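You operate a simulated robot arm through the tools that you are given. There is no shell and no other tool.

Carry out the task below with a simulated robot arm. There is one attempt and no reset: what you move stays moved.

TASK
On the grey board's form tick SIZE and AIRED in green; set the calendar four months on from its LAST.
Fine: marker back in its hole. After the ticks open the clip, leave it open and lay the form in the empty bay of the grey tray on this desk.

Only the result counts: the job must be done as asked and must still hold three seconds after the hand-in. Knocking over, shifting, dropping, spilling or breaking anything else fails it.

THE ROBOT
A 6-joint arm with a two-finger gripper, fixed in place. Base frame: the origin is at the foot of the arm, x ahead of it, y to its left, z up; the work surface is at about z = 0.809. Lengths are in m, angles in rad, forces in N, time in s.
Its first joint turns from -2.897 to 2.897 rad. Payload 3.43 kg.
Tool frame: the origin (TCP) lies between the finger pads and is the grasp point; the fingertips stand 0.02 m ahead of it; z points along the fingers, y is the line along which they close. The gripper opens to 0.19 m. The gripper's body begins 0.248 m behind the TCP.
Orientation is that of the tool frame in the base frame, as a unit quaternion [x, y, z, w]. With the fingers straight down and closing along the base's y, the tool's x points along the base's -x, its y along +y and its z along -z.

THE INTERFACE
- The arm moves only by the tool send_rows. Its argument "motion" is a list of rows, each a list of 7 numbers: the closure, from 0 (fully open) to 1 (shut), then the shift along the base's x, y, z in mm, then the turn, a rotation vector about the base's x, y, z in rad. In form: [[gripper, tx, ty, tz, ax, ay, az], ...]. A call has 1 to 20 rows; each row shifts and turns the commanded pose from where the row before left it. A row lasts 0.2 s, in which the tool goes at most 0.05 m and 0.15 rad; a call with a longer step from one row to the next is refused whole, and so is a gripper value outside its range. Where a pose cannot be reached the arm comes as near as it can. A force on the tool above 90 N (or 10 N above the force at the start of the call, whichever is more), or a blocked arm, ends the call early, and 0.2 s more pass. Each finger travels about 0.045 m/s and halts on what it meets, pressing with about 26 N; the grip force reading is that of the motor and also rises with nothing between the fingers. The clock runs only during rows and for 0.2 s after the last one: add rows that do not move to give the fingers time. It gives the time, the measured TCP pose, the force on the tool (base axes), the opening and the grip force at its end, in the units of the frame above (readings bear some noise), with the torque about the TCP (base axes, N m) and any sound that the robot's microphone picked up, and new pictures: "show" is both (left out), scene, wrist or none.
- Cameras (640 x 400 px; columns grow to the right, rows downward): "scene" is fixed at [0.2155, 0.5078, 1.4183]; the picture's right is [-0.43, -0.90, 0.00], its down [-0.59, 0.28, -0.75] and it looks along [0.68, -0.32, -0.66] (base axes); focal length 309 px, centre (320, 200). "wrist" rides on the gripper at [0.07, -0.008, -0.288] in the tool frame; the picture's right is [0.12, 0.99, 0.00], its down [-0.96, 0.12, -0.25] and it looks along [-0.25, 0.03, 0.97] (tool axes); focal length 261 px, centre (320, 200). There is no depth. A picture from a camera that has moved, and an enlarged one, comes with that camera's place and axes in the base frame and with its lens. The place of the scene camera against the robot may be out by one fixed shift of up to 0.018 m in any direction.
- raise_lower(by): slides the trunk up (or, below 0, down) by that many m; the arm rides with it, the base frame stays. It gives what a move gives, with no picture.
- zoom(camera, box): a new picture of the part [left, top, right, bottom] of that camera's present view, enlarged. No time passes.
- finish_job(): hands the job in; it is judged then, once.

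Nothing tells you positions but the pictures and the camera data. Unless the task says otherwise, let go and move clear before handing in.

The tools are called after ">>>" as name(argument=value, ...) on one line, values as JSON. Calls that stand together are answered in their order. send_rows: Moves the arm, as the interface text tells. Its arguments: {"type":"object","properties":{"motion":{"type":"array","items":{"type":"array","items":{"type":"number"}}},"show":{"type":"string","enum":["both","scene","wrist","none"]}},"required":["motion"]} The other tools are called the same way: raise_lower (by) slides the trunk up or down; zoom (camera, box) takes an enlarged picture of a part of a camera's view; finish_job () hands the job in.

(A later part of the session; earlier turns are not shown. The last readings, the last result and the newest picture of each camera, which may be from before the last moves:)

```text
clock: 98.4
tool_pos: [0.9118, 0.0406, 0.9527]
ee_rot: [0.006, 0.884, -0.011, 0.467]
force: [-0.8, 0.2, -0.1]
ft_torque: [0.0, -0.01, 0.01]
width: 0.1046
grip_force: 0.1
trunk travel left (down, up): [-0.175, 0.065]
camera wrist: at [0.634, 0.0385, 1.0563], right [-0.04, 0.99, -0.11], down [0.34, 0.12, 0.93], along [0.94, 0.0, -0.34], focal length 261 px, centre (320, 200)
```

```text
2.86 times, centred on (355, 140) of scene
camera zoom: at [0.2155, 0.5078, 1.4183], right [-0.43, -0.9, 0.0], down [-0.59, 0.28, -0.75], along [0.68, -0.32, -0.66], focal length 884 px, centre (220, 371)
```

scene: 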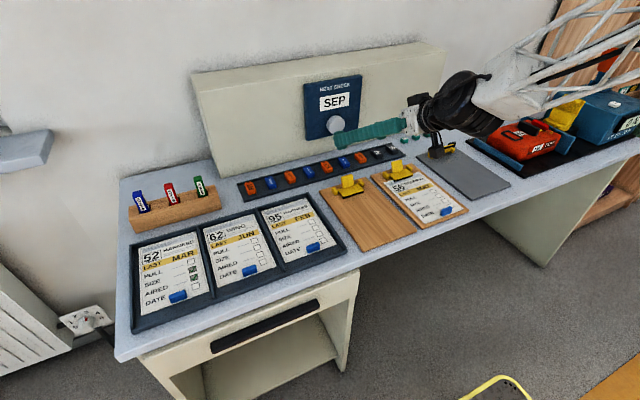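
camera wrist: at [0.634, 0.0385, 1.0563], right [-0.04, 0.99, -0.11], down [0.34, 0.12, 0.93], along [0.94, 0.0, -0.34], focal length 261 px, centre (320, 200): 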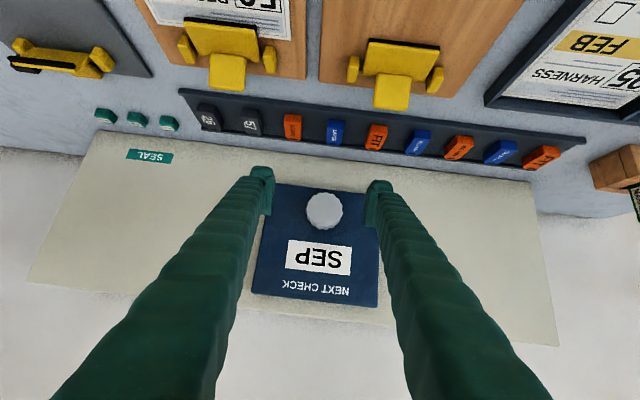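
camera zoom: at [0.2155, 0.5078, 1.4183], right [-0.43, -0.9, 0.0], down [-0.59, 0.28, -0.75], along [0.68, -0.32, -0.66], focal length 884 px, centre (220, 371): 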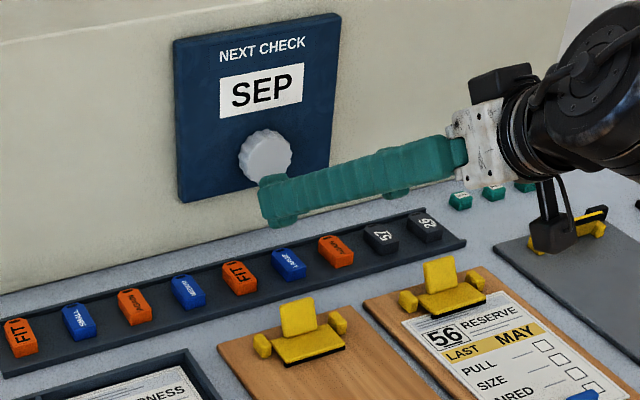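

The knob is about 61 mm across, centred at about (1.045, 0.051, 0.925). I align to its axis and approach with the fingers open around it.

>>> send_rows(motion=[[0.45, 20, 5, -14, 0, 0, 0.03], [0.45, 25, 5, -14, 0, 0, 0], [0.45, 25, 0, 0, 0, 0, 0], [0.45, 15, 0, 0, 0, 0, 0], [0.45, 0, 0, 0, 0, 0, 0]])

>>> zoom(camera="wrist", box=[220, 100, 420, 260])

>>> zoom(camera="scene", box=[290, 70, 420, 180])

```text
clock: 99.6
tool_pos: [0.9961, 0.0503, 0.9247]
ee_rot: [-0.006, 0.884, -0.006, 0.467]
force: [-0.1, -0.1, 0.4]
ft_torque: [0.03, -0.01, -0.05]
width: 0.1046
grip_force: 0.1
trunk travel left (down, up): [-0.175, 0.065]
camera wrist: at [0.7192, 0.0407, 1.0278], right [-0.07, 0.99, -0.11], down [0.34, 0.13, 0.93], along [0.94, 0.03, -0.34], focal length 261 px, centre (320, 200)
```

scene: 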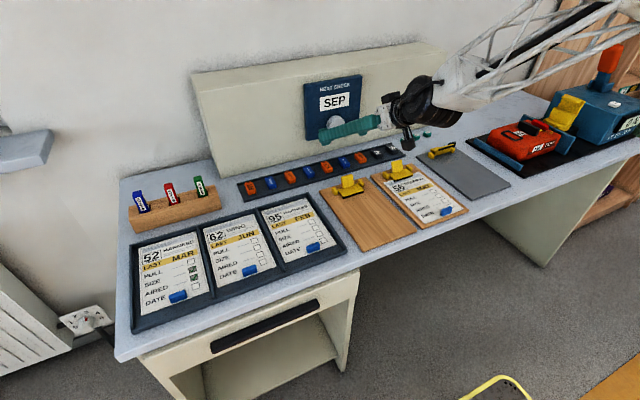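
wrist: 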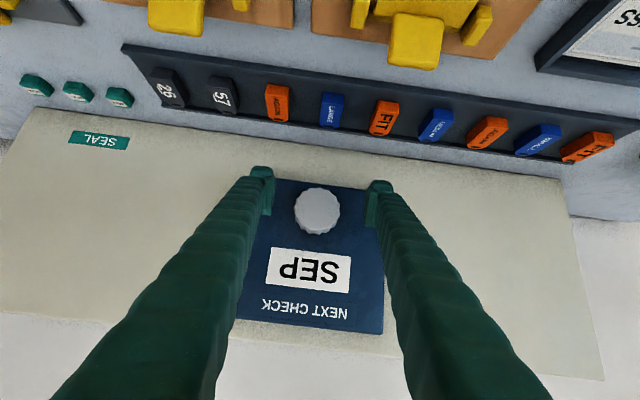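

```text
2.50 times, centred on (320, 180) of wrist
camera zoom: at [0.7192, 0.0407, 1.0278], right [-0.07, 0.99, -0.11], down [0.34, 0.13, 0.93], along [0.94, 0.03, -0.34], focal length 652 px, centre (320, 250)
```

zoom: 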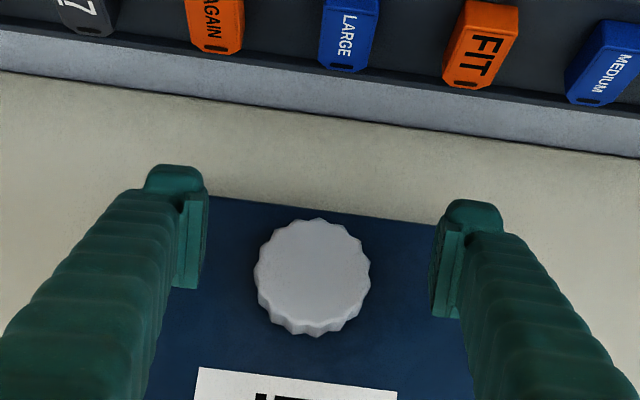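

```text
3.64 times, centred on (355, 125) of scene
camera zoom: at [0.2155, 0.5078, 1.4183], right [-0.43, -0.9, 0.0], down [-0.59, 0.28, -0.75], along [0.68, -0.32, -0.66], focal length 1125 px, centre (193, 473)
```

zoom: 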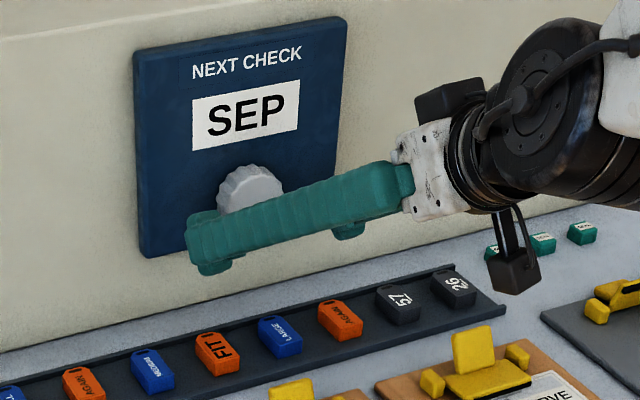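

The fingers straddle the knob well. I advance in small steps until I feel the plate.

>>> send_rows(motion=[[0.45, 12, -1, 0, 0, 0, 0], [0.45, 10, 0, 0, 0, 0, 0], [0.45, 5, 0, 0, 0, 0, 0], [0.45, 0, 0, 0, 0, 0, 0]])

>>> zoom(camera="wrist", box=[220, 100, 420, 260])

>>> zoom(camera="scene", box=[290, 70, 420, 180])

```text
clock: 100.6
tool_pos: [1.0222, 0.0488, 0.9233]
ee_rot: [-0.007, 0.884, -0.005, 0.467]
force: [0.2, 0.6, 0.0]
ft_torque: [0.01, 0.02, 0.0]
width: 0.1046
grip_force: 0.1
trunk travel left (down, up): [-0.175, 0.065]
camera wrist: at [0.7464, 0.0404, 1.0273], right [-0.07, 0.99, -0.11], down [0.34, 0.13, 0.93], along [0.94, 0.03, -0.34], focal length 261 px, centre (320, 200)
```

scene: 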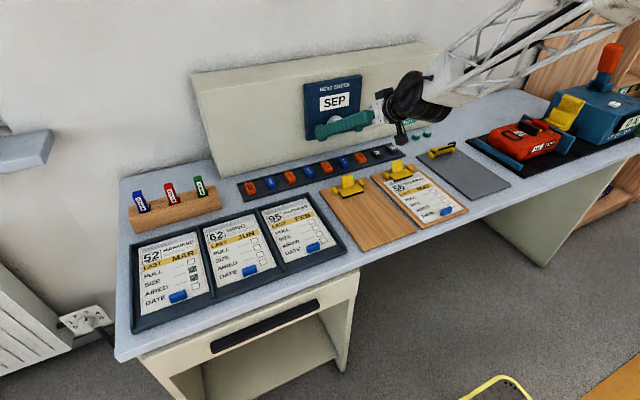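
wrist: 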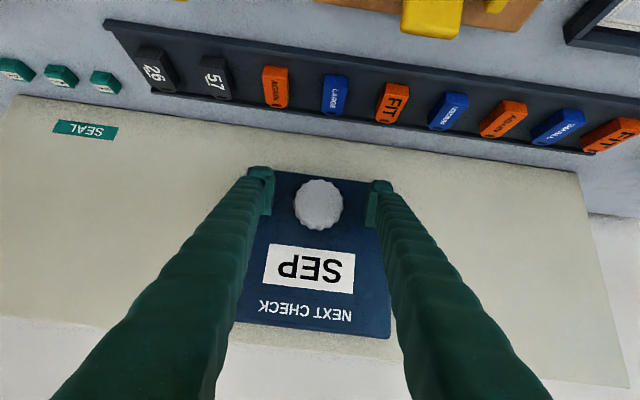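

```text
2.50 times, centred on (320, 180) of wrist
camera zoom: at [0.7464, 0.0404, 1.0273], right [-0.07, 0.99, -0.11], down [0.34, 0.13, 0.93], along [0.94, 0.03, -0.34], focal length 652 px, centre (320, 250)
```

zoom: 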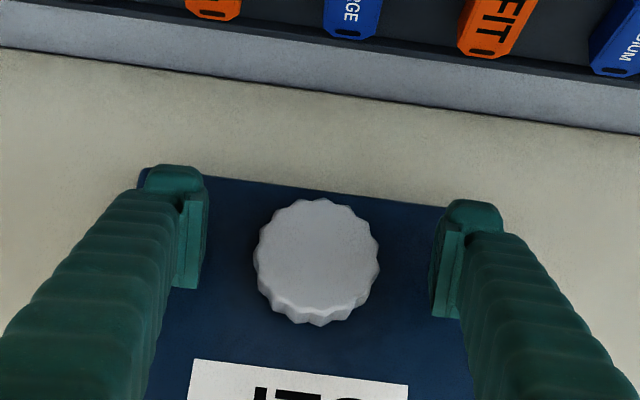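

```text
3.64 times, centred on (355, 125) of scene
camera zoom: at [0.2155, 0.5078, 1.4183], right [-0.43, -0.9, 0.0], down [-0.59, 0.28, -0.75], along [0.68, -0.32, -0.66], focal length 1125 px, centre (193, 473)
```

zoom: 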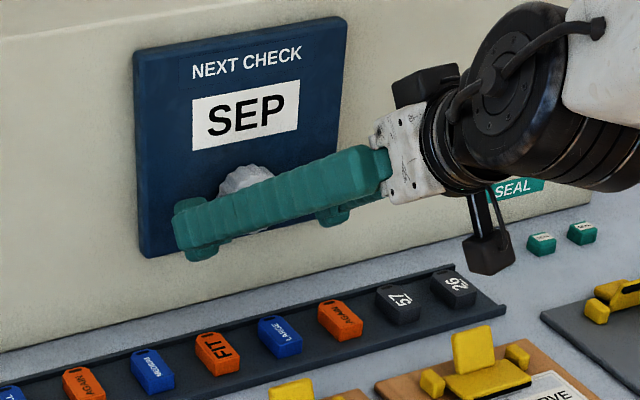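

>>> send_rows(motion=[[0.45, 3, 0, 0, 0, 0, 0], [0.45, 0, 0, 0, 0, 0, 0]], show="none")

>>> send_rows(motion=[[0.45, 3, 0, 0, 0, 0, 0], [0.45, 0, 0, 0, 0, 0, 0]], show="none")

>>> send_rows(motion=[[0.45, 3, 0, 0, 0, 0, 0], [0.45, 0, 0, 0, 0, 0, 0]])

>>> zoom(camera="wrist", box=[220, 100, 420, 260])

>>> zoom(camera="scene", box=[290, 70, 420, 180])

```text
clock: 101.2
tool_pos: [1.0262, 0.0496, 0.9235]
ee_rot: [-0.006, 0.884, -0.005, 0.467]
force: [-1.1, -0.5, -0.4]
ft_torque: [0.02, 0.03, -0.03]
width: 0.1044
grip_force: 0.0
trunk travel left (down, up): [-0.175, 0.065]
```

```text
clock: 101.8
tool_pos: [1.0283, 0.0495, 0.9234]
ee_rot: [-0.006, 0.884, -0.005, 0.467]
force: [0.8, 0.7, 0.7]
ft_torque: [0.02, -0.01, -0.03]
width: 0.1044
grip_force: 0.0
trunk travel left (down, up): [-0.175, 0.065]
```

```text
clock: 102.4
tool_pos: [1.0334, 0.0483, 0.9241]
ee_rot: [-0.006, 0.884, -0.006, 0.467]
force: [-0.2, -0.1, 0.4]
ft_torque: [0.01, 0.01, 0.01]
width: 0.1043
grip_force: 0.1
trunk travel left (down, up): [-0.175, 0.065]
camera wrist: at [0.7559, 0.04, 1.0279], right [-0.07, 0.99, -0.11], down [0.34, 0.13, 0.93], along [0.94, 0.03, -0.34], focal length 261 px, centre (320, 200)
```

scene: 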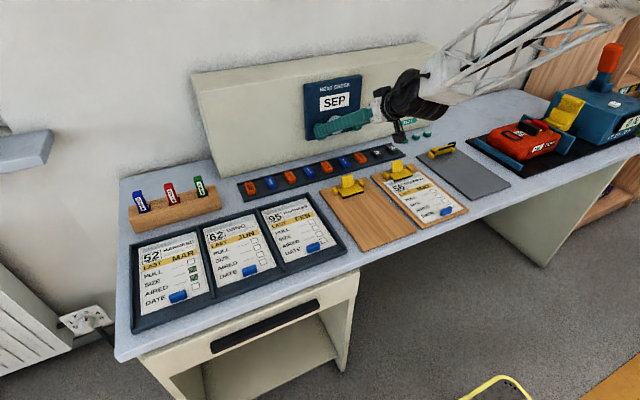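
wrist: 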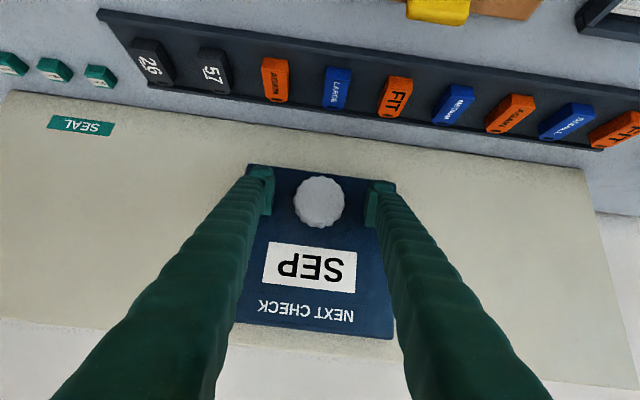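

```text
2.50 times, centred on (320, 180) of wrist
camera zoom: at [0.7559, 0.04, 1.0279], right [-0.07, 0.99, -0.11], down [0.34, 0.13, 0.93], along [0.94, 0.03, -0.34], focal length 652 px, centre (320, 250)
```

zoom: 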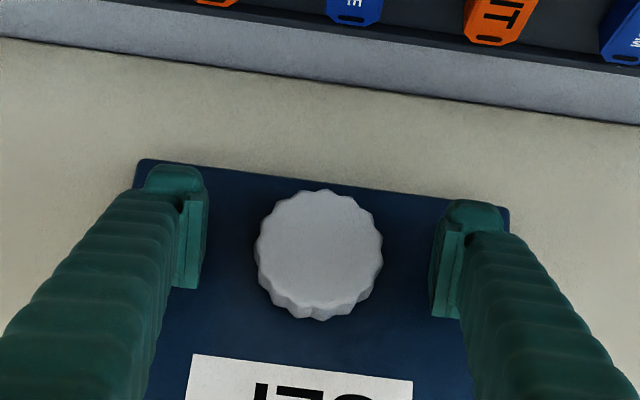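

```text
3.64 times, centred on (355, 125) of scene
camera zoom: at [0.2155, 0.5078, 1.4183], right [-0.43, -0.9, 0.0], down [-0.59, 0.28, -0.75], along [0.68, -0.32, -0.66], focal length 1125 px, centre (193, 473)
```

zoom: 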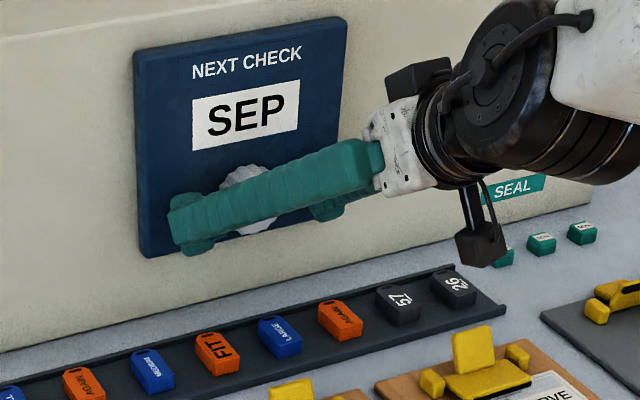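

>>> send_rows(motion=[[0.45, 3, 0, 1, 0, 0, 0], [0.45, 0, 0, 0, 0, 0, 0]], show="none")

>>> send_rows(motion=[[0.45, 2, 0, 0, 0, 0, 0], [0.45, 0, 0, 0, 0, 0, 0]], show="none")

>>> send_rows(motion=[[0.45, 2, 0, 0, 0, 0, 0], [0.45, 0, 0, 0, 0, 0, 0]])

>>> zoom(camera="wrist", box=[220, 100, 420, 260])

>>> zoom(camera="scene", box=[290, 70, 420, 180])

```text
clock: 103.0
tool_pos: [1.0362, 0.0496, 0.9255]
ee_rot: [-0.006, 0.884, -0.005, 0.467]
force: [0.1, 0.1, -0.9]
ft_torque: [0.02, -0.03, 0.04]
width: 0.1048
grip_force: 0.0
trunk travel left (down, up): [-0.175, 0.065]
```

```text
clock: 103.6
tool_pos: [1.0383, 0.0504, 0.9256]
ee_rot: [-0.006, 0.884, -0.006, 0.467]
force: [0.9, 0.5, -0.8]
ft_torque: [0.02, 0.02, 0.0]
width: 0.1047
grip_force: 0.0
trunk travel left (down, up): [-0.175, 0.065]
```

```text
clock: 104.2
tool_pos: [1.04, 0.0497, 0.9257]
ee_rot: [-0.007, 0.884, -0.004, 0.468]
force: [0.7, -0.5, -0.1]
ft_torque: [-0.01, 0.0, 0.01]
width: 0.1045
grip_force: 0.1
trunk travel left (down, up): [-0.175, 0.065]
camera wrist: at [0.7631, 0.0403, 1.0287], right [-0.07, 0.99, -0.11], down [0.34, 0.13, 0.93], along [0.94, 0.03, -0.34], focal length 261 px, centre (320, 200)
```

scene: 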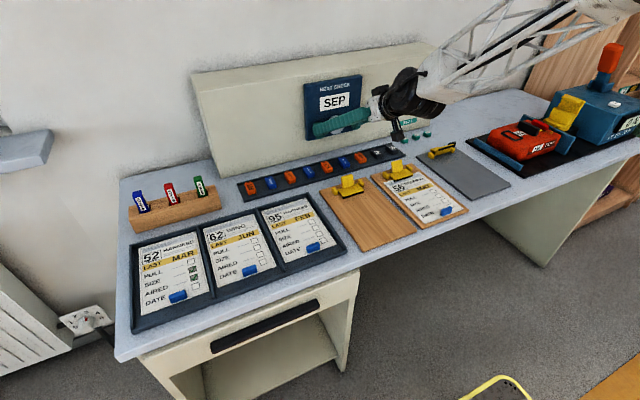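
wrist: 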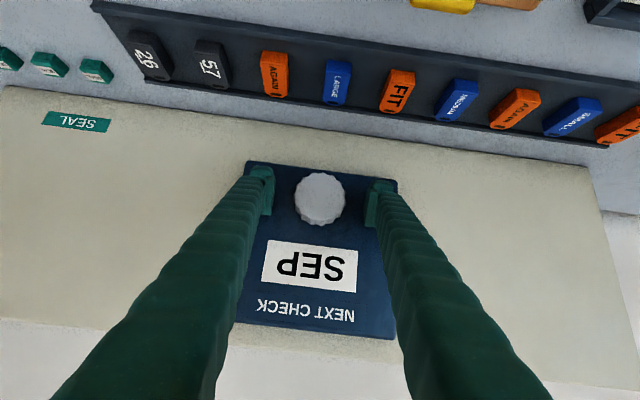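

```text
2.50 times, centred on (320, 180) of wrist
camera zoom: at [0.7631, 0.0403, 1.0287], right [-0.07, 0.99, -0.11], down [0.34, 0.13, 0.93], along [0.94, 0.03, -0.34], focal length 652 px, centre (320, 250)
```

zoom: 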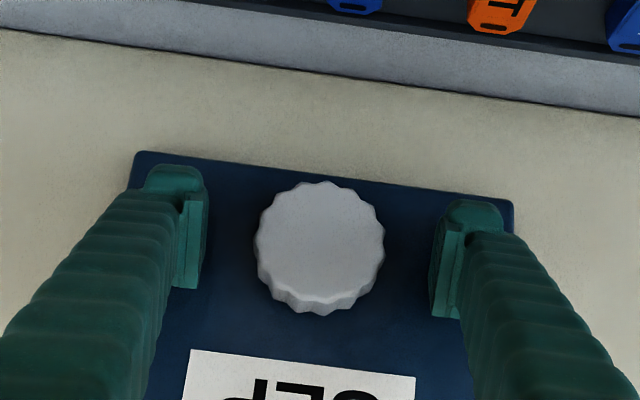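

```text
3.64 times, centred on (355, 125) of scene
camera zoom: at [0.2155, 0.5078, 1.4183], right [-0.43, -0.9, 0.0], down [-0.59, 0.28, -0.75], along [0.68, -0.32, -0.66], focal length 1125 px, centre (193, 473)
```

zoom: 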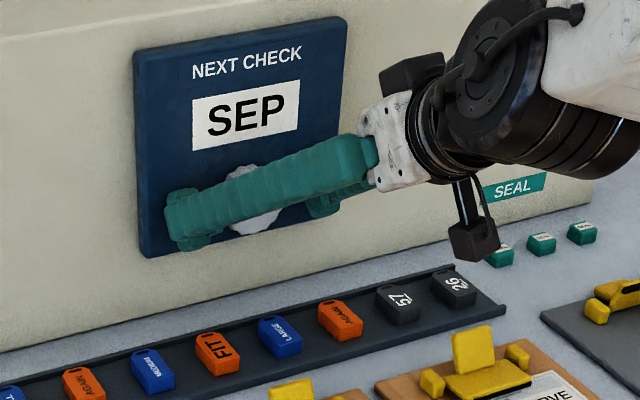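

>>> send_rows(motion=[[0.45, 3, 0, 0, 0, 0, 0], [0.45, 0, 0, 0, 0, 0, 0]], show="none")

>>> send_rows(motion=[[0.45, 3, 0, 0, 0, 0, 0], [0.45, 0, 0, 0, 0, 0, 0]], show="none")

>>> send_rows(motion=[[0.45, 3, 0, 0, 0, 0, 0], [0.45, 0, 0, 0, 0, 0, 0]], show="none")

>>> send_rows(motion=[[0.45, 3, 0, 0, 0, 0, 0], [0.45, 0, 0, 0, 0, 0, 0]])

>>> zoom(camera="wrist", box=[220, 100, 420, 260])

```text
clock: 104.8
tool_pos: [1.0429, 0.0496, 0.9248]
ee_rot: [-0.007, 0.884, -0.003, 0.467]
force: [-8.6, 1.7, 0.6]
ft_torque: [-0.06, -0.1, -0.54]
width: 0.1047
grip_force: 0.2
trunk travel left (down, up): [-0.175, 0.065]
```

```text
clock: 105.4
tool_pos: [1.0424, 0.0506, 0.9245]
ee_rot: [-0.006, 0.885, -0.005, 0.466]
force: [-61.8, 5.2, 4.0]
ft_torque: [-0.37, -0.6, -3.82]
width: 0.1055
grip_force: 0.6
trunk travel left (down, up): [-0.175, 0.065]
```

```text
clock: 105.8
tool_pos: [1.0413, 0.0508, 0.9248]
ee_rot: [-0.005, 0.885, -0.004, 0.466]
force: [-55.6, 6.0, 20.9]
ft_torque: [-1.26, -0.86, -3.46]
width: 0.106
grip_force: 1.0
trunk travel left (down, up): [-0.175, 0.065]
stopped in row 1: the force on the tool passed its limit at 98 N (the readings are from after the stop); the commanded pose is now the measured one
```

```text
clock: 106.2
tool_pos: [1.0413, 0.051, 0.9257]
ee_rot: [-0.005, 0.885, -0.003, 0.465]
force: [-57.7, 5.6, 25.5]
ft_torque: [-1.77, -1.04, -3.64]
width: 0.1067
grip_force: 2.2
trunk travel left (down, up): [-0.175, 0.065]
stopped in row 1: the force on the tool passed its limit at 96 N (the readings are from after the stop); the commanded pose is now the measured one
camera wrist: at [0.766, 0.041, 1.0306], right [-0.07, 0.99, -0.11], down [0.34, 0.13, 0.93], along [0.94, 0.03, -0.35], focal length 261 px, centre (320, 200)
```

scene: 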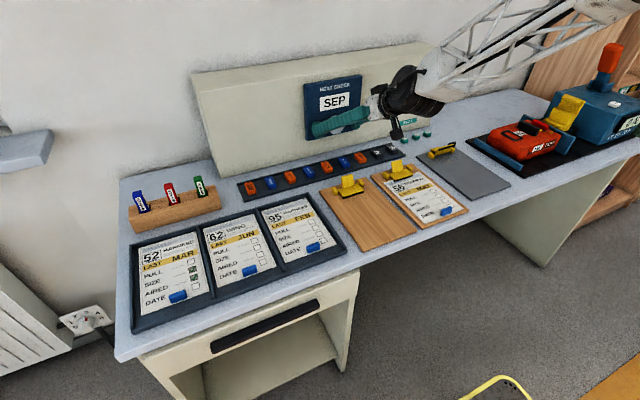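
wrist: 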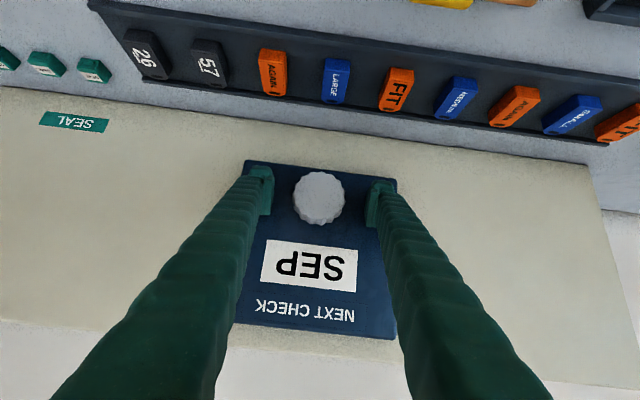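

```text
2.50 times, centred on (320, 180) of wrist
camera zoom: at [0.766, 0.041, 1.0306], right [-0.07, 0.99, -0.11], down [0.34, 0.13, 0.93], along [0.94, 0.03, -0.35], focal length 652 px, centre (320, 250)
```

zoom: 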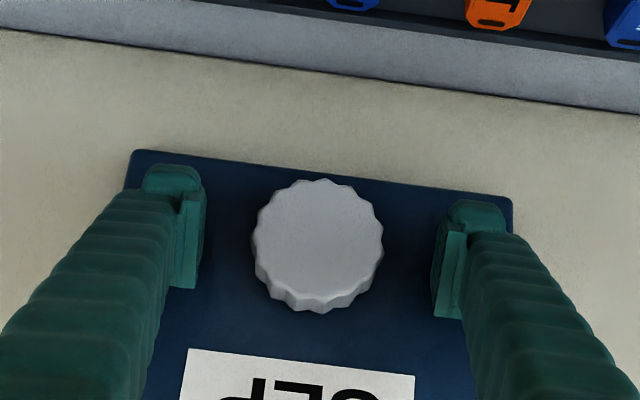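

I've touched the plate (TCP x ≈ 1.042, -y finger first). I back off 4 mm and then close on the knob.

>>> send_rows(motion=[[0.45, -4, -1, 0, 0, 0, 0], [0.45, 0, 0, 0, 0, 0, 0]], show="none")

>>> send_rows(motion=[[0.55, 0, 0, 0, 0, 0, 0], [0.62, 0, 0, 0, 0, 0, 0], [0.66, 0, 0, 0, 0, 0, 0], [0.7, 0, 0, 0, 0, 0, 0], [0.7, 0, 0, 0, 0, 0, 0]])

>>> zoom(camera="wrist", box=[220, 100, 420, 260])

>>> zoom(camera="scene", box=[290, 70, 420, 180])

```text
clock: 106.8
tool_pos: [1.0413, 0.0496, 0.9193]
ee_rot: [-0.005, 0.887, -0.004, 0.462]
force: [-0.2, -0.3, -0.7]
ft_torque: [-0.03, -0.01, 0.0]
width: 0.1045
grip_force: 0.1
trunk travel left (down, up): [-0.175, 0.065]
```

```text
clock: 108.0
tool_pos: [1.0397, 0.0493, 0.9215]
ee_rot: [-0.004, 0.887, -0.004, 0.463]
force: [-23.5, -17.4, -0.9]
ft_torque: [0.14, -0.1, -1.5]
width: 0.0678
grip_force: 9.8
trunk travel left (down, up): [-0.175, 0.065]
camera wrist: at [0.7644, 0.0391, 1.0276], right [-0.07, 0.99, -0.11], down [0.35, 0.13, 0.93], along [0.94, 0.03, -0.35], focal length 261 px, centre (320, 200)
```

scene: 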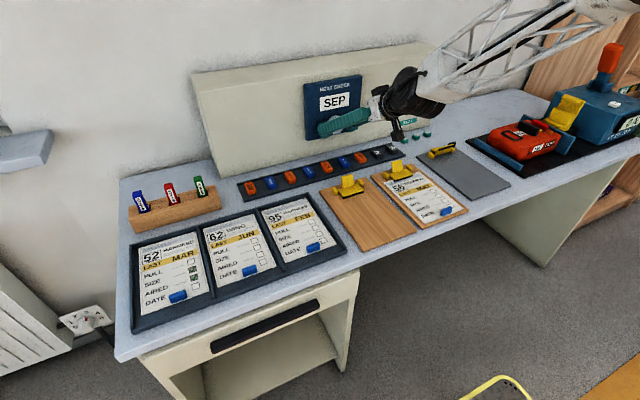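
wrist: 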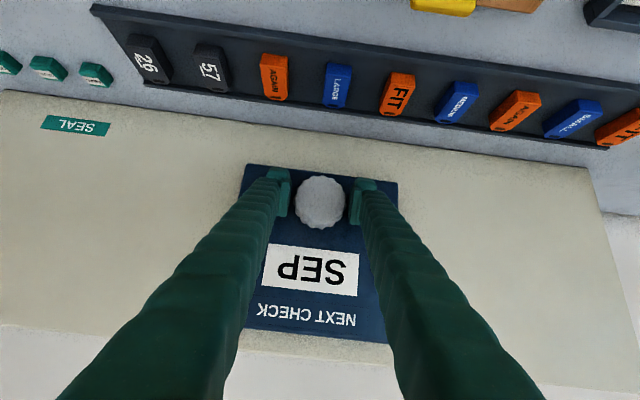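

```text
2.50 times, centred on (320, 180) of wrist
camera zoom: at [0.7644, 0.0391, 1.0276], right [-0.07, 0.99, -0.11], down [0.35, 0.13, 0.93], along [0.94, 0.03, -0.35], focal length 652 px, centre (320, 250)
```

zoom: 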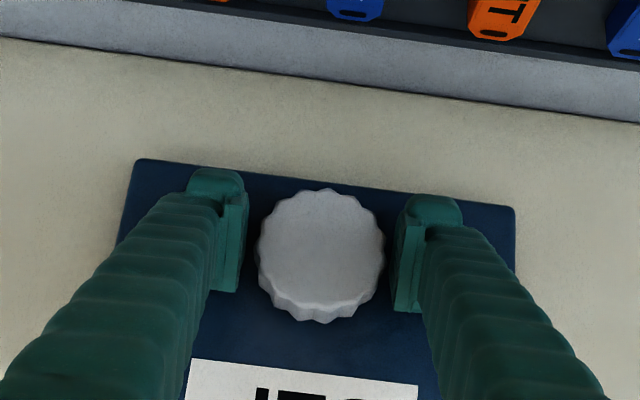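

```text
3.64 times, centred on (355, 125) of scene
camera zoom: at [0.2155, 0.5078, 1.4183], right [-0.43, -0.9, 0.0], down [-0.59, 0.28, -0.75], along [0.68, -0.32, -0.66], focal length 1125 px, centre (193, 473)
```

zoom: 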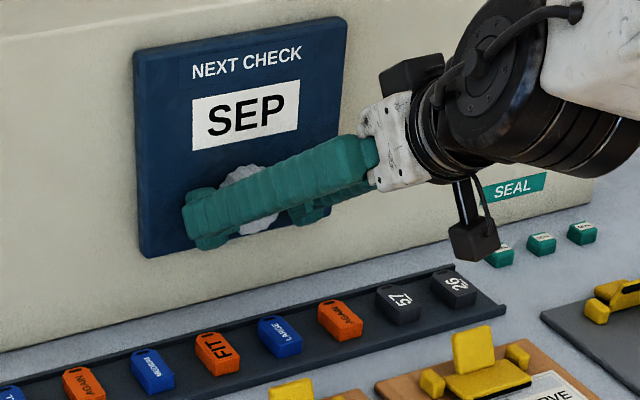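

There's still contact force with the plate. I open a bit, back off further, and re-centre before closing again.

>>> send_rows(motion=[[0.55, -3, 0, 0, 0, 0, 0], [0.5, -5, 0, 3, 0, 0, 0], [0.5, 0, 0, 0, 0, 0, 0], [0.5, 0, 0, 0, 0, 0, 0]])

>>> zoom(camera="wrist", box=[220, 100, 420, 260])

```text
clock: 109.0
tool_pos: [1.0333, 0.0501, 0.9245]
ee_rot: [-0.005, 0.886, -0.003, 0.464]
force: [-0.3, -0.6, 0.8]
ft_torque: [0.0, 0.01, 0.0]
width: 0.0948
grip_force: 0.0
trunk travel left (down, up): [-0.175, 0.065]
camera wrist: at [0.7574, 0.0395, 1.0309], right [-0.07, 0.99, -0.11], down [0.34, 0.13, 0.93], along [0.94, 0.03, -0.35], focal length 261 px, centre (320, 200)
```

scene: 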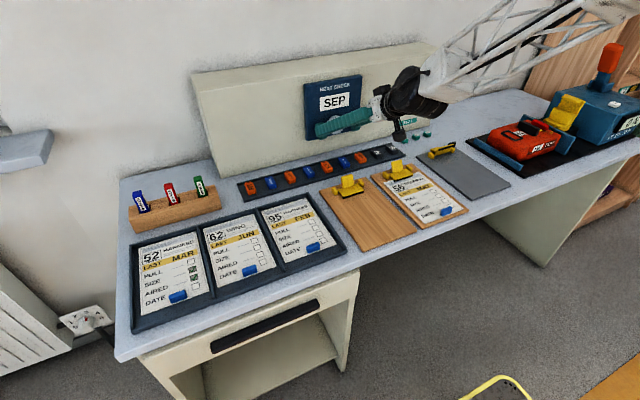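
wrist: 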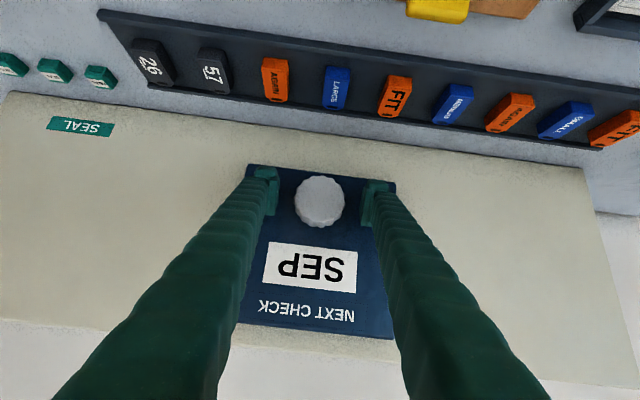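

```text
2.50 times, centred on (320, 180) of wrist
camera zoom: at [0.7574, 0.0395, 1.0309], right [-0.07, 0.99, -0.11], down [0.34, 0.13, 0.93], along [0.94, 0.03, -0.35], focal length 652 px, centre (320, 250)
```

zoom: 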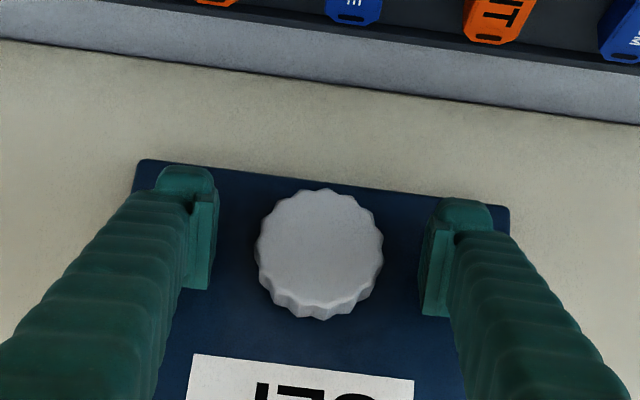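

>>> send_rows(motion=[[0.58, 2, 0, 1, 0, 0, 0], [0.64, 0, 0, 0, 0, 0, 0], [0.68, 0, 0, 0, 0, 0, 0], [0.72, 0, 0, 0, 0, 0, 0], [0.72, 0, 0, 0, 0, 0, 0]])

>>> zoom(camera="wrist", box=[220, 100, 420, 260])

```text
clock: 110.2
tool_pos: [1.0366, 0.0502, 0.925]
ee_rot: [-0.006, 0.886, -0.003, 0.463]
force: [1.2, 4.2, 2.2]
ft_torque: [0.02, -0.03, 0.06]
width: 0.0607
grip_force: 44.6
trunk travel left (down, up): [-0.175, 0.065]
camera wrist: at [0.7592, 0.04, 1.0315], right [-0.08, 0.99, -0.11], down [0.34, 0.13, 0.93], along [0.94, 0.03, -0.35], focal length 261 px, centre (320, 200)
```

scene: 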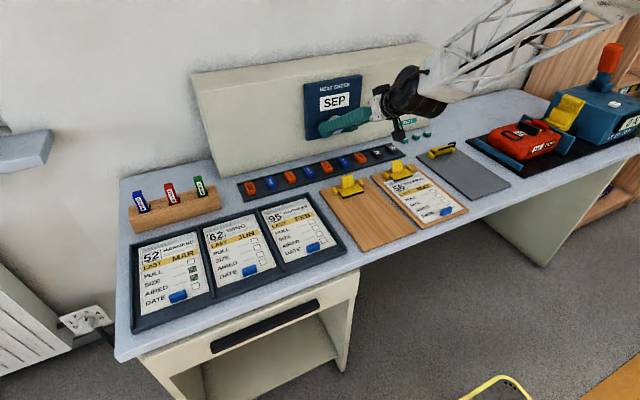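
wrist: 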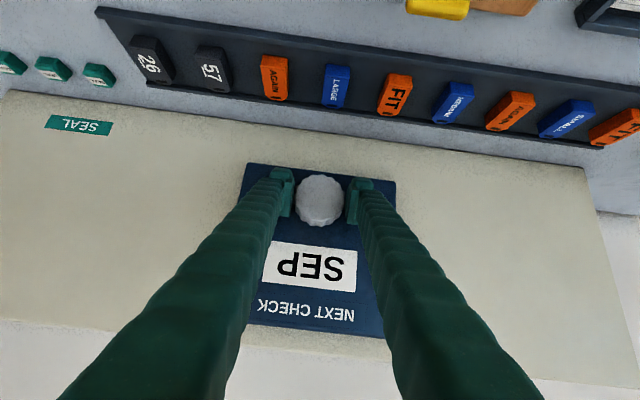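

```text
2.50 times, centred on (320, 180) of wrist
camera zoom: at [0.7592, 0.04, 1.0315], right [-0.08, 0.99, -0.11], down [0.34, 0.13, 0.93], along [0.94, 0.03, -0.35], focal length 652 px, centre (320, 250)
```

zoom: 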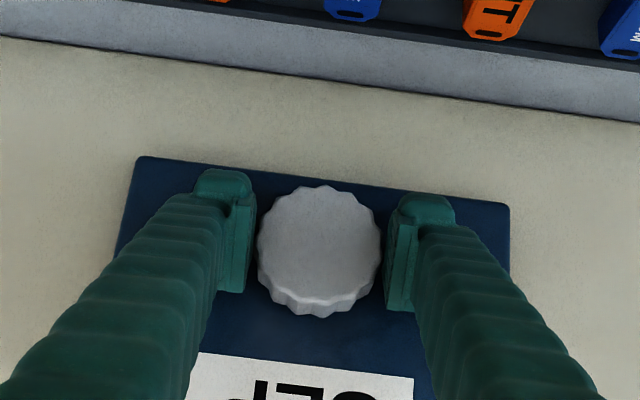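

The knob is gripped (width 0.0607). I turn it about 30° counter-clockwise (seen from the front) and check the display.

>>> send_rows(motion=[[0.75, 0, 0, 0, 0, 0, 0], [0.75, 0, 0, 0, -0.1, 0, 0], [0.75, 0, 0, 0, -0.1, 0, 0], [0.75, 0, 0, 0, -0.1, 0, 0], [0.75, 0, 0, 0, -0.1, 0, 0], [0.75, 0, 0, 0, -0.12, 0, 0], [0.75, 0, 0, 0, 0, 0, 0]])

>>> zoom(camera="scene", box=[290, 70, 420, 180])

>>> zoom(camera="wrist", box=[220, 100, 420, 300])

```text
clock: 111.8
tool_pos: [1.0363, 0.0516, 0.9249]
ee_rot: [-0.125, 0.856, -0.231, 0.446]
force: [-24.6, 26.7, -7.1]
ft_torque: [0.06, 0.26, 0.58]
width: 0.0611
grip_force: 45.0
trunk travel left (down, up): [-0.175, 0.065]
camera wrist: at [0.7592, 0.095, 1.0215], right [-0.08, 0.81, -0.59], down [0.34, 0.57, 0.74], along [0.94, -0.15, -0.32], focal length 261 px, centre (320, 200)
```

scene: 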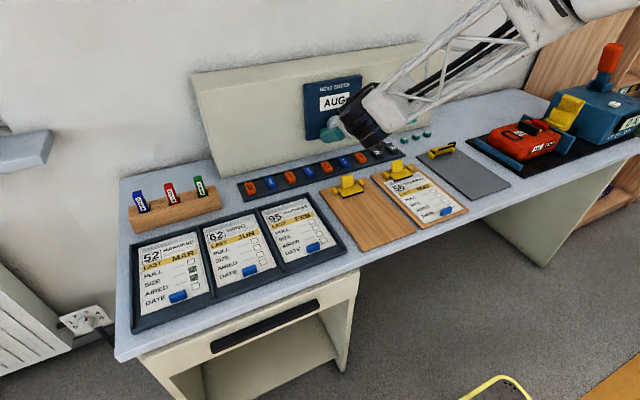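
wrist: 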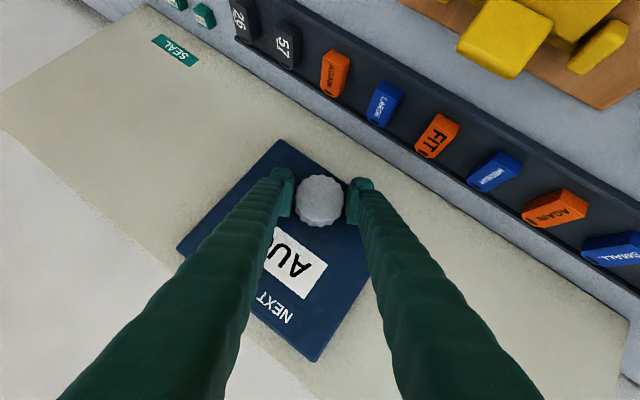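

```text
3.64 times, centred on (355, 125) of scene
camera zoom: at [0.2155, 0.5078, 1.4183], right [-0.43, -0.9, 0.0], down [-0.59, 0.28, -0.75], along [0.68, -0.32, -0.66], focal length 1125 px, centre (193, 473)
```

zoom: 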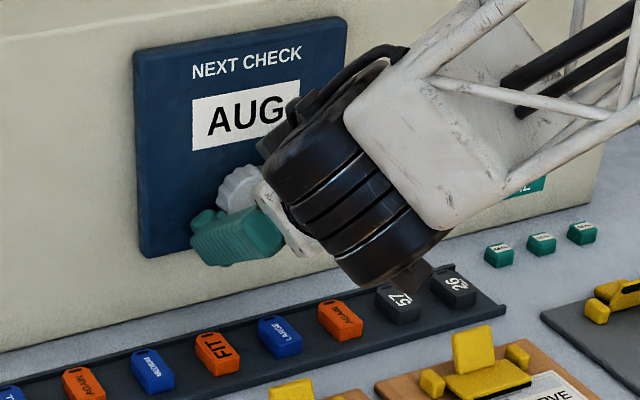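

```text
2.00 times, centred on (320, 200) of wrist
camera zoom: at [0.7592, 0.095, 1.0215], right [-0.08, 0.81, -0.59], down [0.34, 0.57, 0.74], along [0.94, -0.15, -0.32], focal length 521 px, centre (320, 200)
```

zoom: 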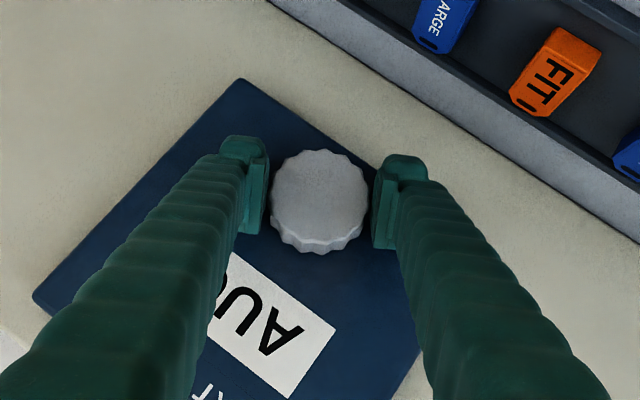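

It now reads AUG, so counter-clockwise steps back one month per 30°. I release, roll the gripper back, and regrip for one more step to JUL.

>>> send_rows(motion=[[0.65, 0, 0, 0, 0, 0, 0], [0.55, 0, 0, 0, 0, 0, 0], [0.5, 0, 0, 0, 0, 0, 0], [0.5, -2, 0, 0, 0, 0, 0], [0.5, 0, 0, 0, 0, 0, 0]])

>>> zoom(camera="wrist", box=[220, 100, 420, 300])

>>> zoom(camera="scene", box=[290, 70, 420, 180])

```text
clock: 113.0
tool_pos: [1.0337, 0.0487, 0.926]
ee_rot: [-0.125, 0.856, -0.23, 0.446]
force: [-0.1, -0.6, 0.3]
ft_torque: [0.0, 0.01, -0.01]
width: 0.0947
grip_force: 0.0
trunk travel left (down, up): [-0.175, 0.065]
camera wrist: at [0.7579, 0.0931, 1.022], right [-0.07, 0.81, -0.59], down [0.34, 0.57, 0.74], along [0.94, -0.15, -0.32], focal length 261 px, centre (320, 200)
```

scene: 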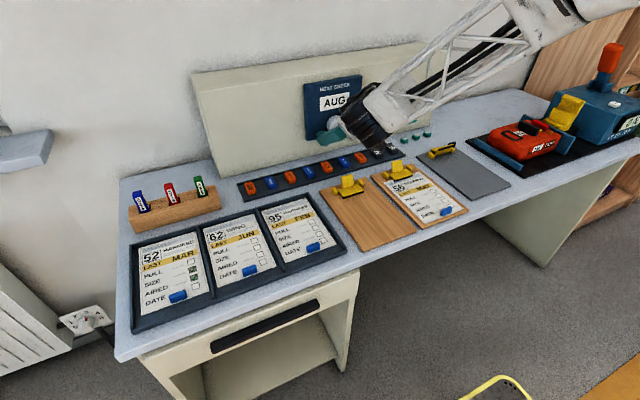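
wrist: 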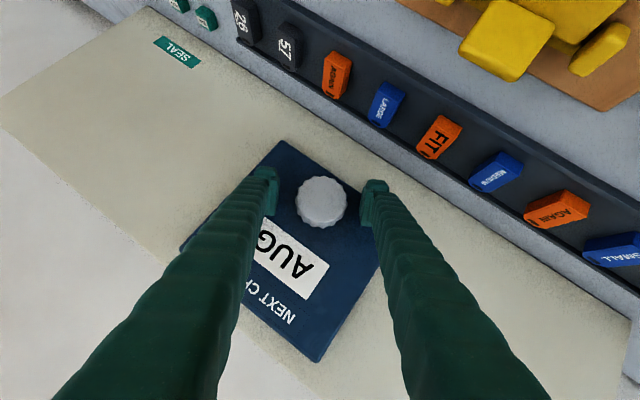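

```text
2.00 times, centred on (320, 200) of wrist
camera zoom: at [0.7579, 0.0931, 1.022], right [-0.07, 0.81, -0.59], down [0.34, 0.57, 0.74], along [0.94, -0.15, -0.32], focal length 521 px, centre (320, 200)
```

zoom: 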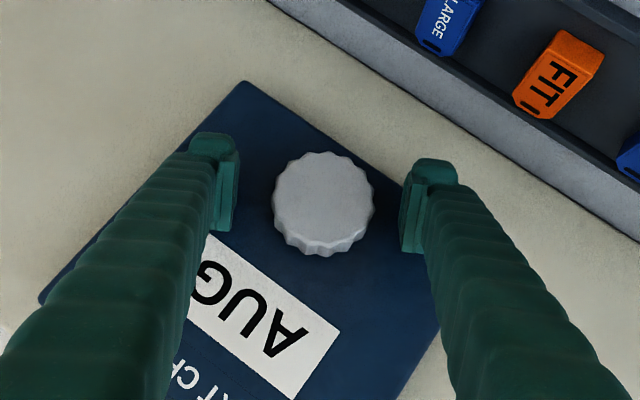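

```text
3.64 times, centred on (355, 125) of scene
camera zoom: at [0.2155, 0.5078, 1.4183], right [-0.43, -0.9, 0.0], down [-0.59, 0.28, -0.75], along [0.68, -0.32, -0.66], focal length 1125 px, centre (193, 473)
```

zoom: 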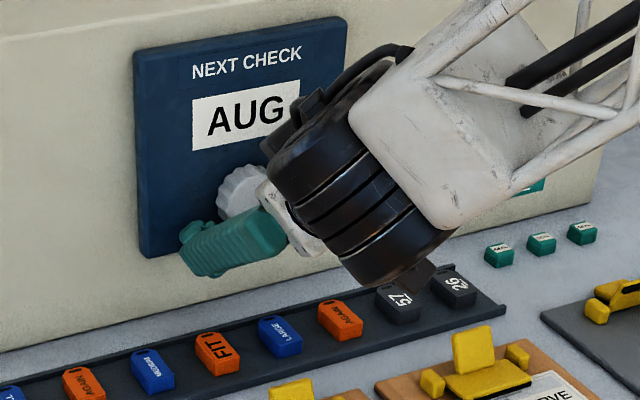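

>>> send_rows(motion=[[0.5, 0, 0, 0, 0.1, 0, 0], [0.5, 0, 0, 0, 0.1, 0, 0], [0.5, 0, 0, 0, 0.1, 0, 0], [0.5, 0, 0, 0, 0.1, 0, 0], [0.5, 0, 0, 0, 0.12, 0, 0], [0.5, 0, 0, 0, 0, 0, 0]])

>>> zoom(camera="wrist", box=[220, 100, 420, 260])

```text
clock: 114.4
tool_pos: [1.032, 0.0498, 0.9226]
ee_rot: [-0.006, 0.886, -0.003, 0.463]
force: [0.2, 0.5, 0.6]
ft_torque: [0.01, 0.02, -0.02]
width: 0.0951
grip_force: 0.1
trunk travel left (down, up): [-0.175, 0.065]
camera wrist: at [0.7573, 0.0401, 1.0306], right [-0.07, 0.99, -0.11], down [0.35, 0.13, 0.93], along [0.94, 0.03, -0.35], focal length 261 px, centre (320, 200)
```

scene: 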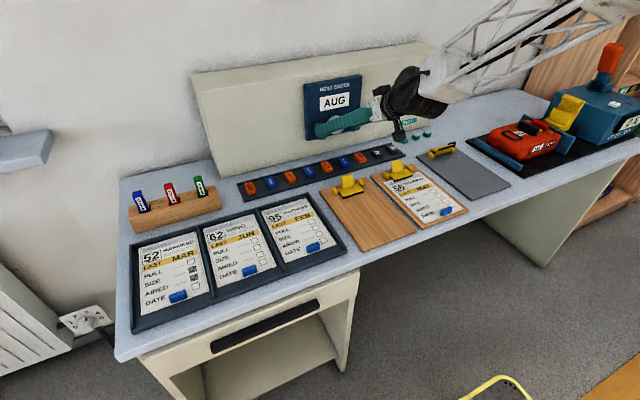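
wrist: 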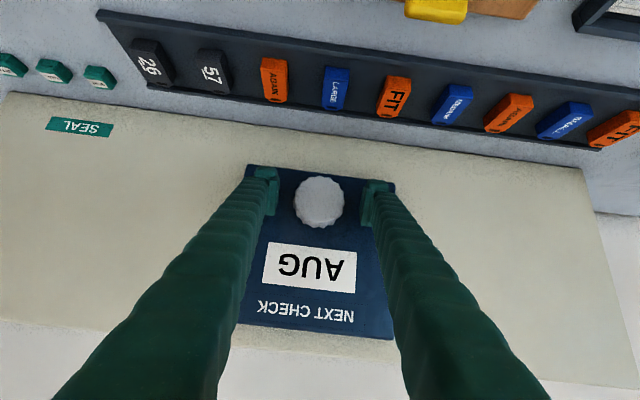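

```text
2.50 times, centred on (320, 180) of wrist
camera zoom: at [0.7573, 0.0401, 1.0306], right [-0.07, 0.99, -0.11], down [0.35, 0.13, 0.93], along [0.94, 0.03, -0.35], focal length 652 px, centre (320, 250)
```

zoom: 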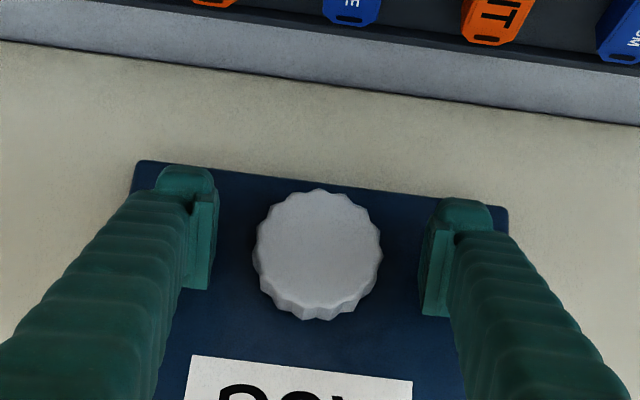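

Aligned as before; I close on the knob and turn one more step.

>>> send_rows(motion=[[0.58, 2, 0, 1, 0, 0, 0], [0.64, 0, 0, 0, 0, 0, 0], [0.68, 0, 0, 0, 0, 0, 0], [0.72, 0, 0, 0, 0, 0, 0], [0.75, 0, 0, 0, 0, 0, 0], [0.75, 0, 0, 0, 0, 0, 0], [0.75, 0, 0, 0, -0.1, 0, 0], [0.75, 0, 0, 0, -0.1, 0, 0], [0.75, 0, 0, 0, -0.1, 0, 0], [0.75, 0, 0, 0, -0.1, 0, 0], [0.75, 0, 0, 0, -0.12, 0, 0], [0.75, 0, 0, 0, 0, 0, 0]])

>>> zoom(camera="scene", box=[290, 70, 420, 180])

```text
clock: 117.0
tool_pos: [1.0354, 0.0523, 0.9253]
ee_rot: [-0.125, 0.856, -0.231, 0.446]
force: [-2.3, 11.9, -12.6]
ft_torque: [0.03, 0.14, 0.02]
width: 0.0608
grip_force: 45.2
trunk travel left (down, up): [-0.175, 0.065]
camera wrist: at [0.7593, 0.0954, 1.0217], right [-0.08, 0.81, -0.59], down [0.34, 0.57, 0.74], along [0.94, -0.15, -0.32], focal length 261 px, centre (320, 200)
```

scene: 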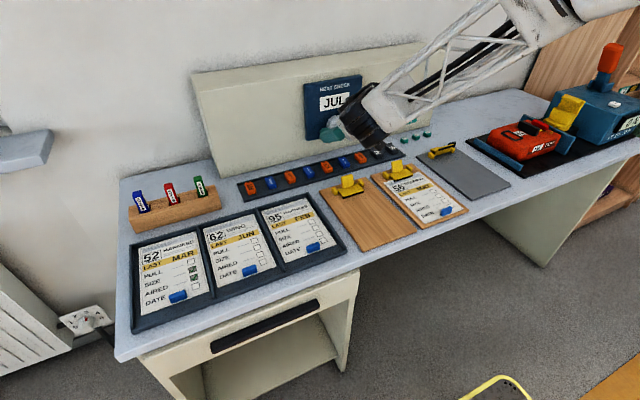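
wrist: 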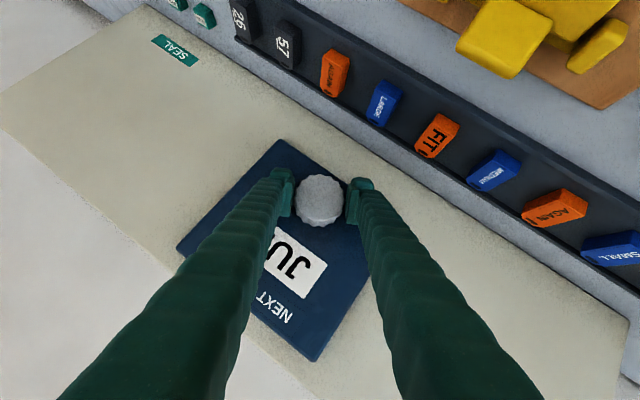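

```text
3.64 times, centred on (355, 125) of scene
camera zoom: at [0.2155, 0.5078, 1.4183], right [-0.43, -0.9, 0.0], down [-0.59, 0.28, -0.75], along [0.68, -0.32, -0.66], focal length 1125 px, centre (193, 473)
```

zoom: 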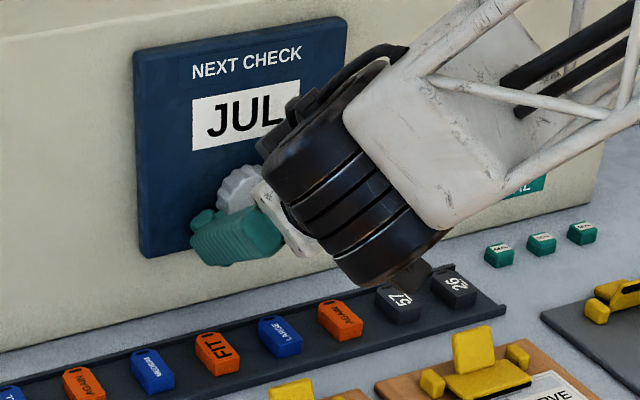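

It reads JUL. I release, back straight off the knob, and move clear.

>>> send_rows(motion=[[0.65, 0, 0, 0, 0, 0, 0], [0.55, 0, 0, 0, 0, 0, 0], [0.5, 0, 0, 0, 0, 0, 0], [0.5, 0, 0, 0, 0, 0, 0], [0.5, -20, 0, 0, 0, 0, 0], [0.5, -30, 0, 10, 0, 0, 0], [0.5, -30, 0, 20, 0.1, 0, 0], [0.5, -30, 0, 30, 0.1, 0, 0], [0.5, -30, 0, 30, 0.1, 0, 0], [0.5, -20, 0, 30, 0.1, 0, 0], [0.5, -20, 0, 30, 0.12, 0, 0], [0.5, 0, 0, 0, 0, 0.1, 0], [0.5, 0, 0, 0, 0, 0.1, 0], [0.5, 0, 0, 0, 0, 0, 0]])

>>> zoom(camera="scene", box=[290, 70, 420, 180])

>>> zoom(camera="scene", box=[110, 160, 340, 340])

>>> zoom(camera="scene", box=[360, 90, 540, 220])

```text
clock: 120.0
tool_pos: [0.8557, 0.0499, 1.0758]
ee_rot: [-0.005, 0.928, -0.003, 0.372]
force: [-0.4, 0.1, -0.7]
ft_torque: [0.01, -0.02, 0.0]
width: 0.0951
grip_force: 0.0
trunk travel left (down, up): [-0.175, 0.065]
camera wrist: at [0.6063, 0.039, 1.2359], right [-0.09, 0.99, -0.09], down [0.52, 0.13, 0.84], along [0.85, 0.03, -0.53], focal length 261 px, centre (320, 200)
```

scene: 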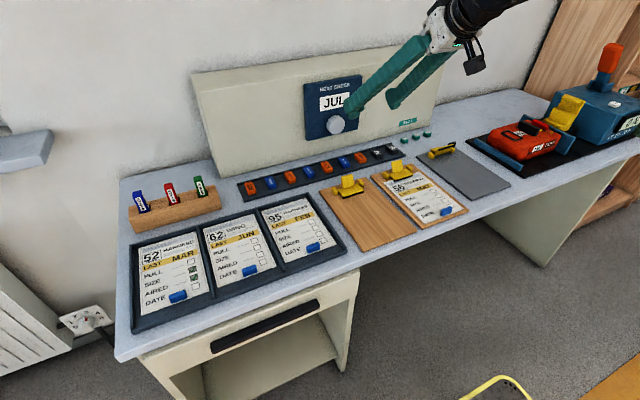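
wrist: 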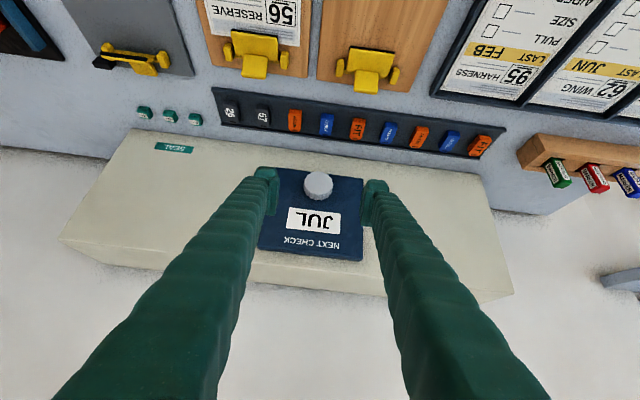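

```text
3.64 times, centred on (355, 125) of scene
camera zoom: at [0.2155, 0.5078, 1.4183], right [-0.43, -0.9, 0.0], down [-0.59, 0.28, -0.75], along [0.68, -0.32, -0.66], focal length 1125 px, centre (193, 473)
```

zoom: 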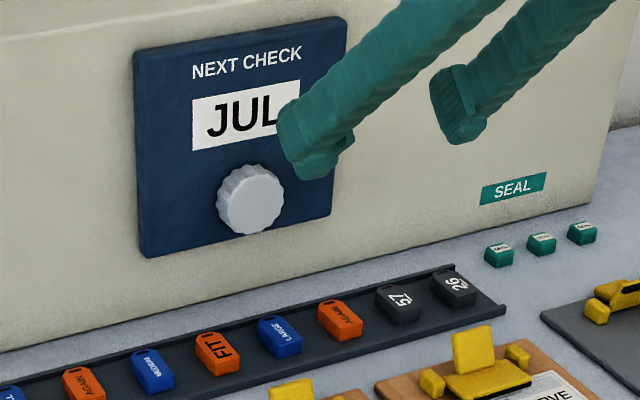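

```text
2.22 times, centred on (225, 250) of scene
camera zoom: at [0.2155, 0.5078, 1.4183], right [-0.43, -0.9, 0.0], down [-0.59, 0.28, -0.75], along [0.68, -0.32, -0.66], focal length 688 px, centre (531, 89)
```

zoom: 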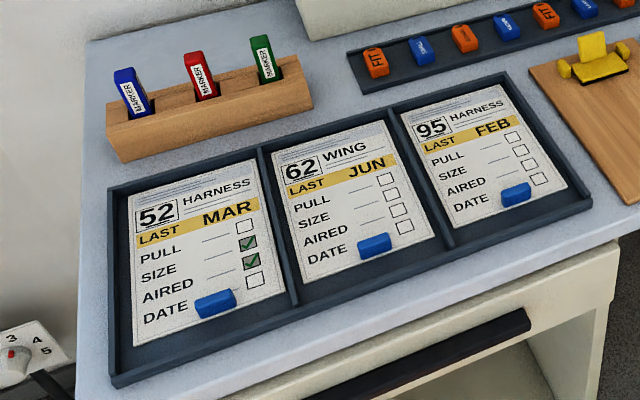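

```text
3.08 times, centred on (450, 155) of scene
camera zoom: at [0.2155, 0.5078, 1.4183], right [-0.43, -0.9, 0.0], down [-0.59, 0.28, -0.75], along [0.68, -0.32, -0.66], focal length 952 px, centre (-80, 338)
```

zoom: 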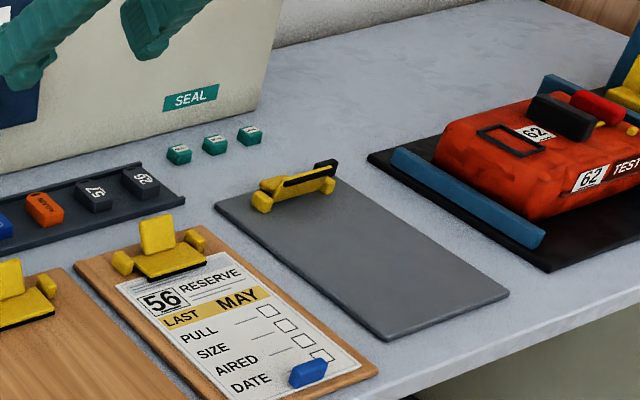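

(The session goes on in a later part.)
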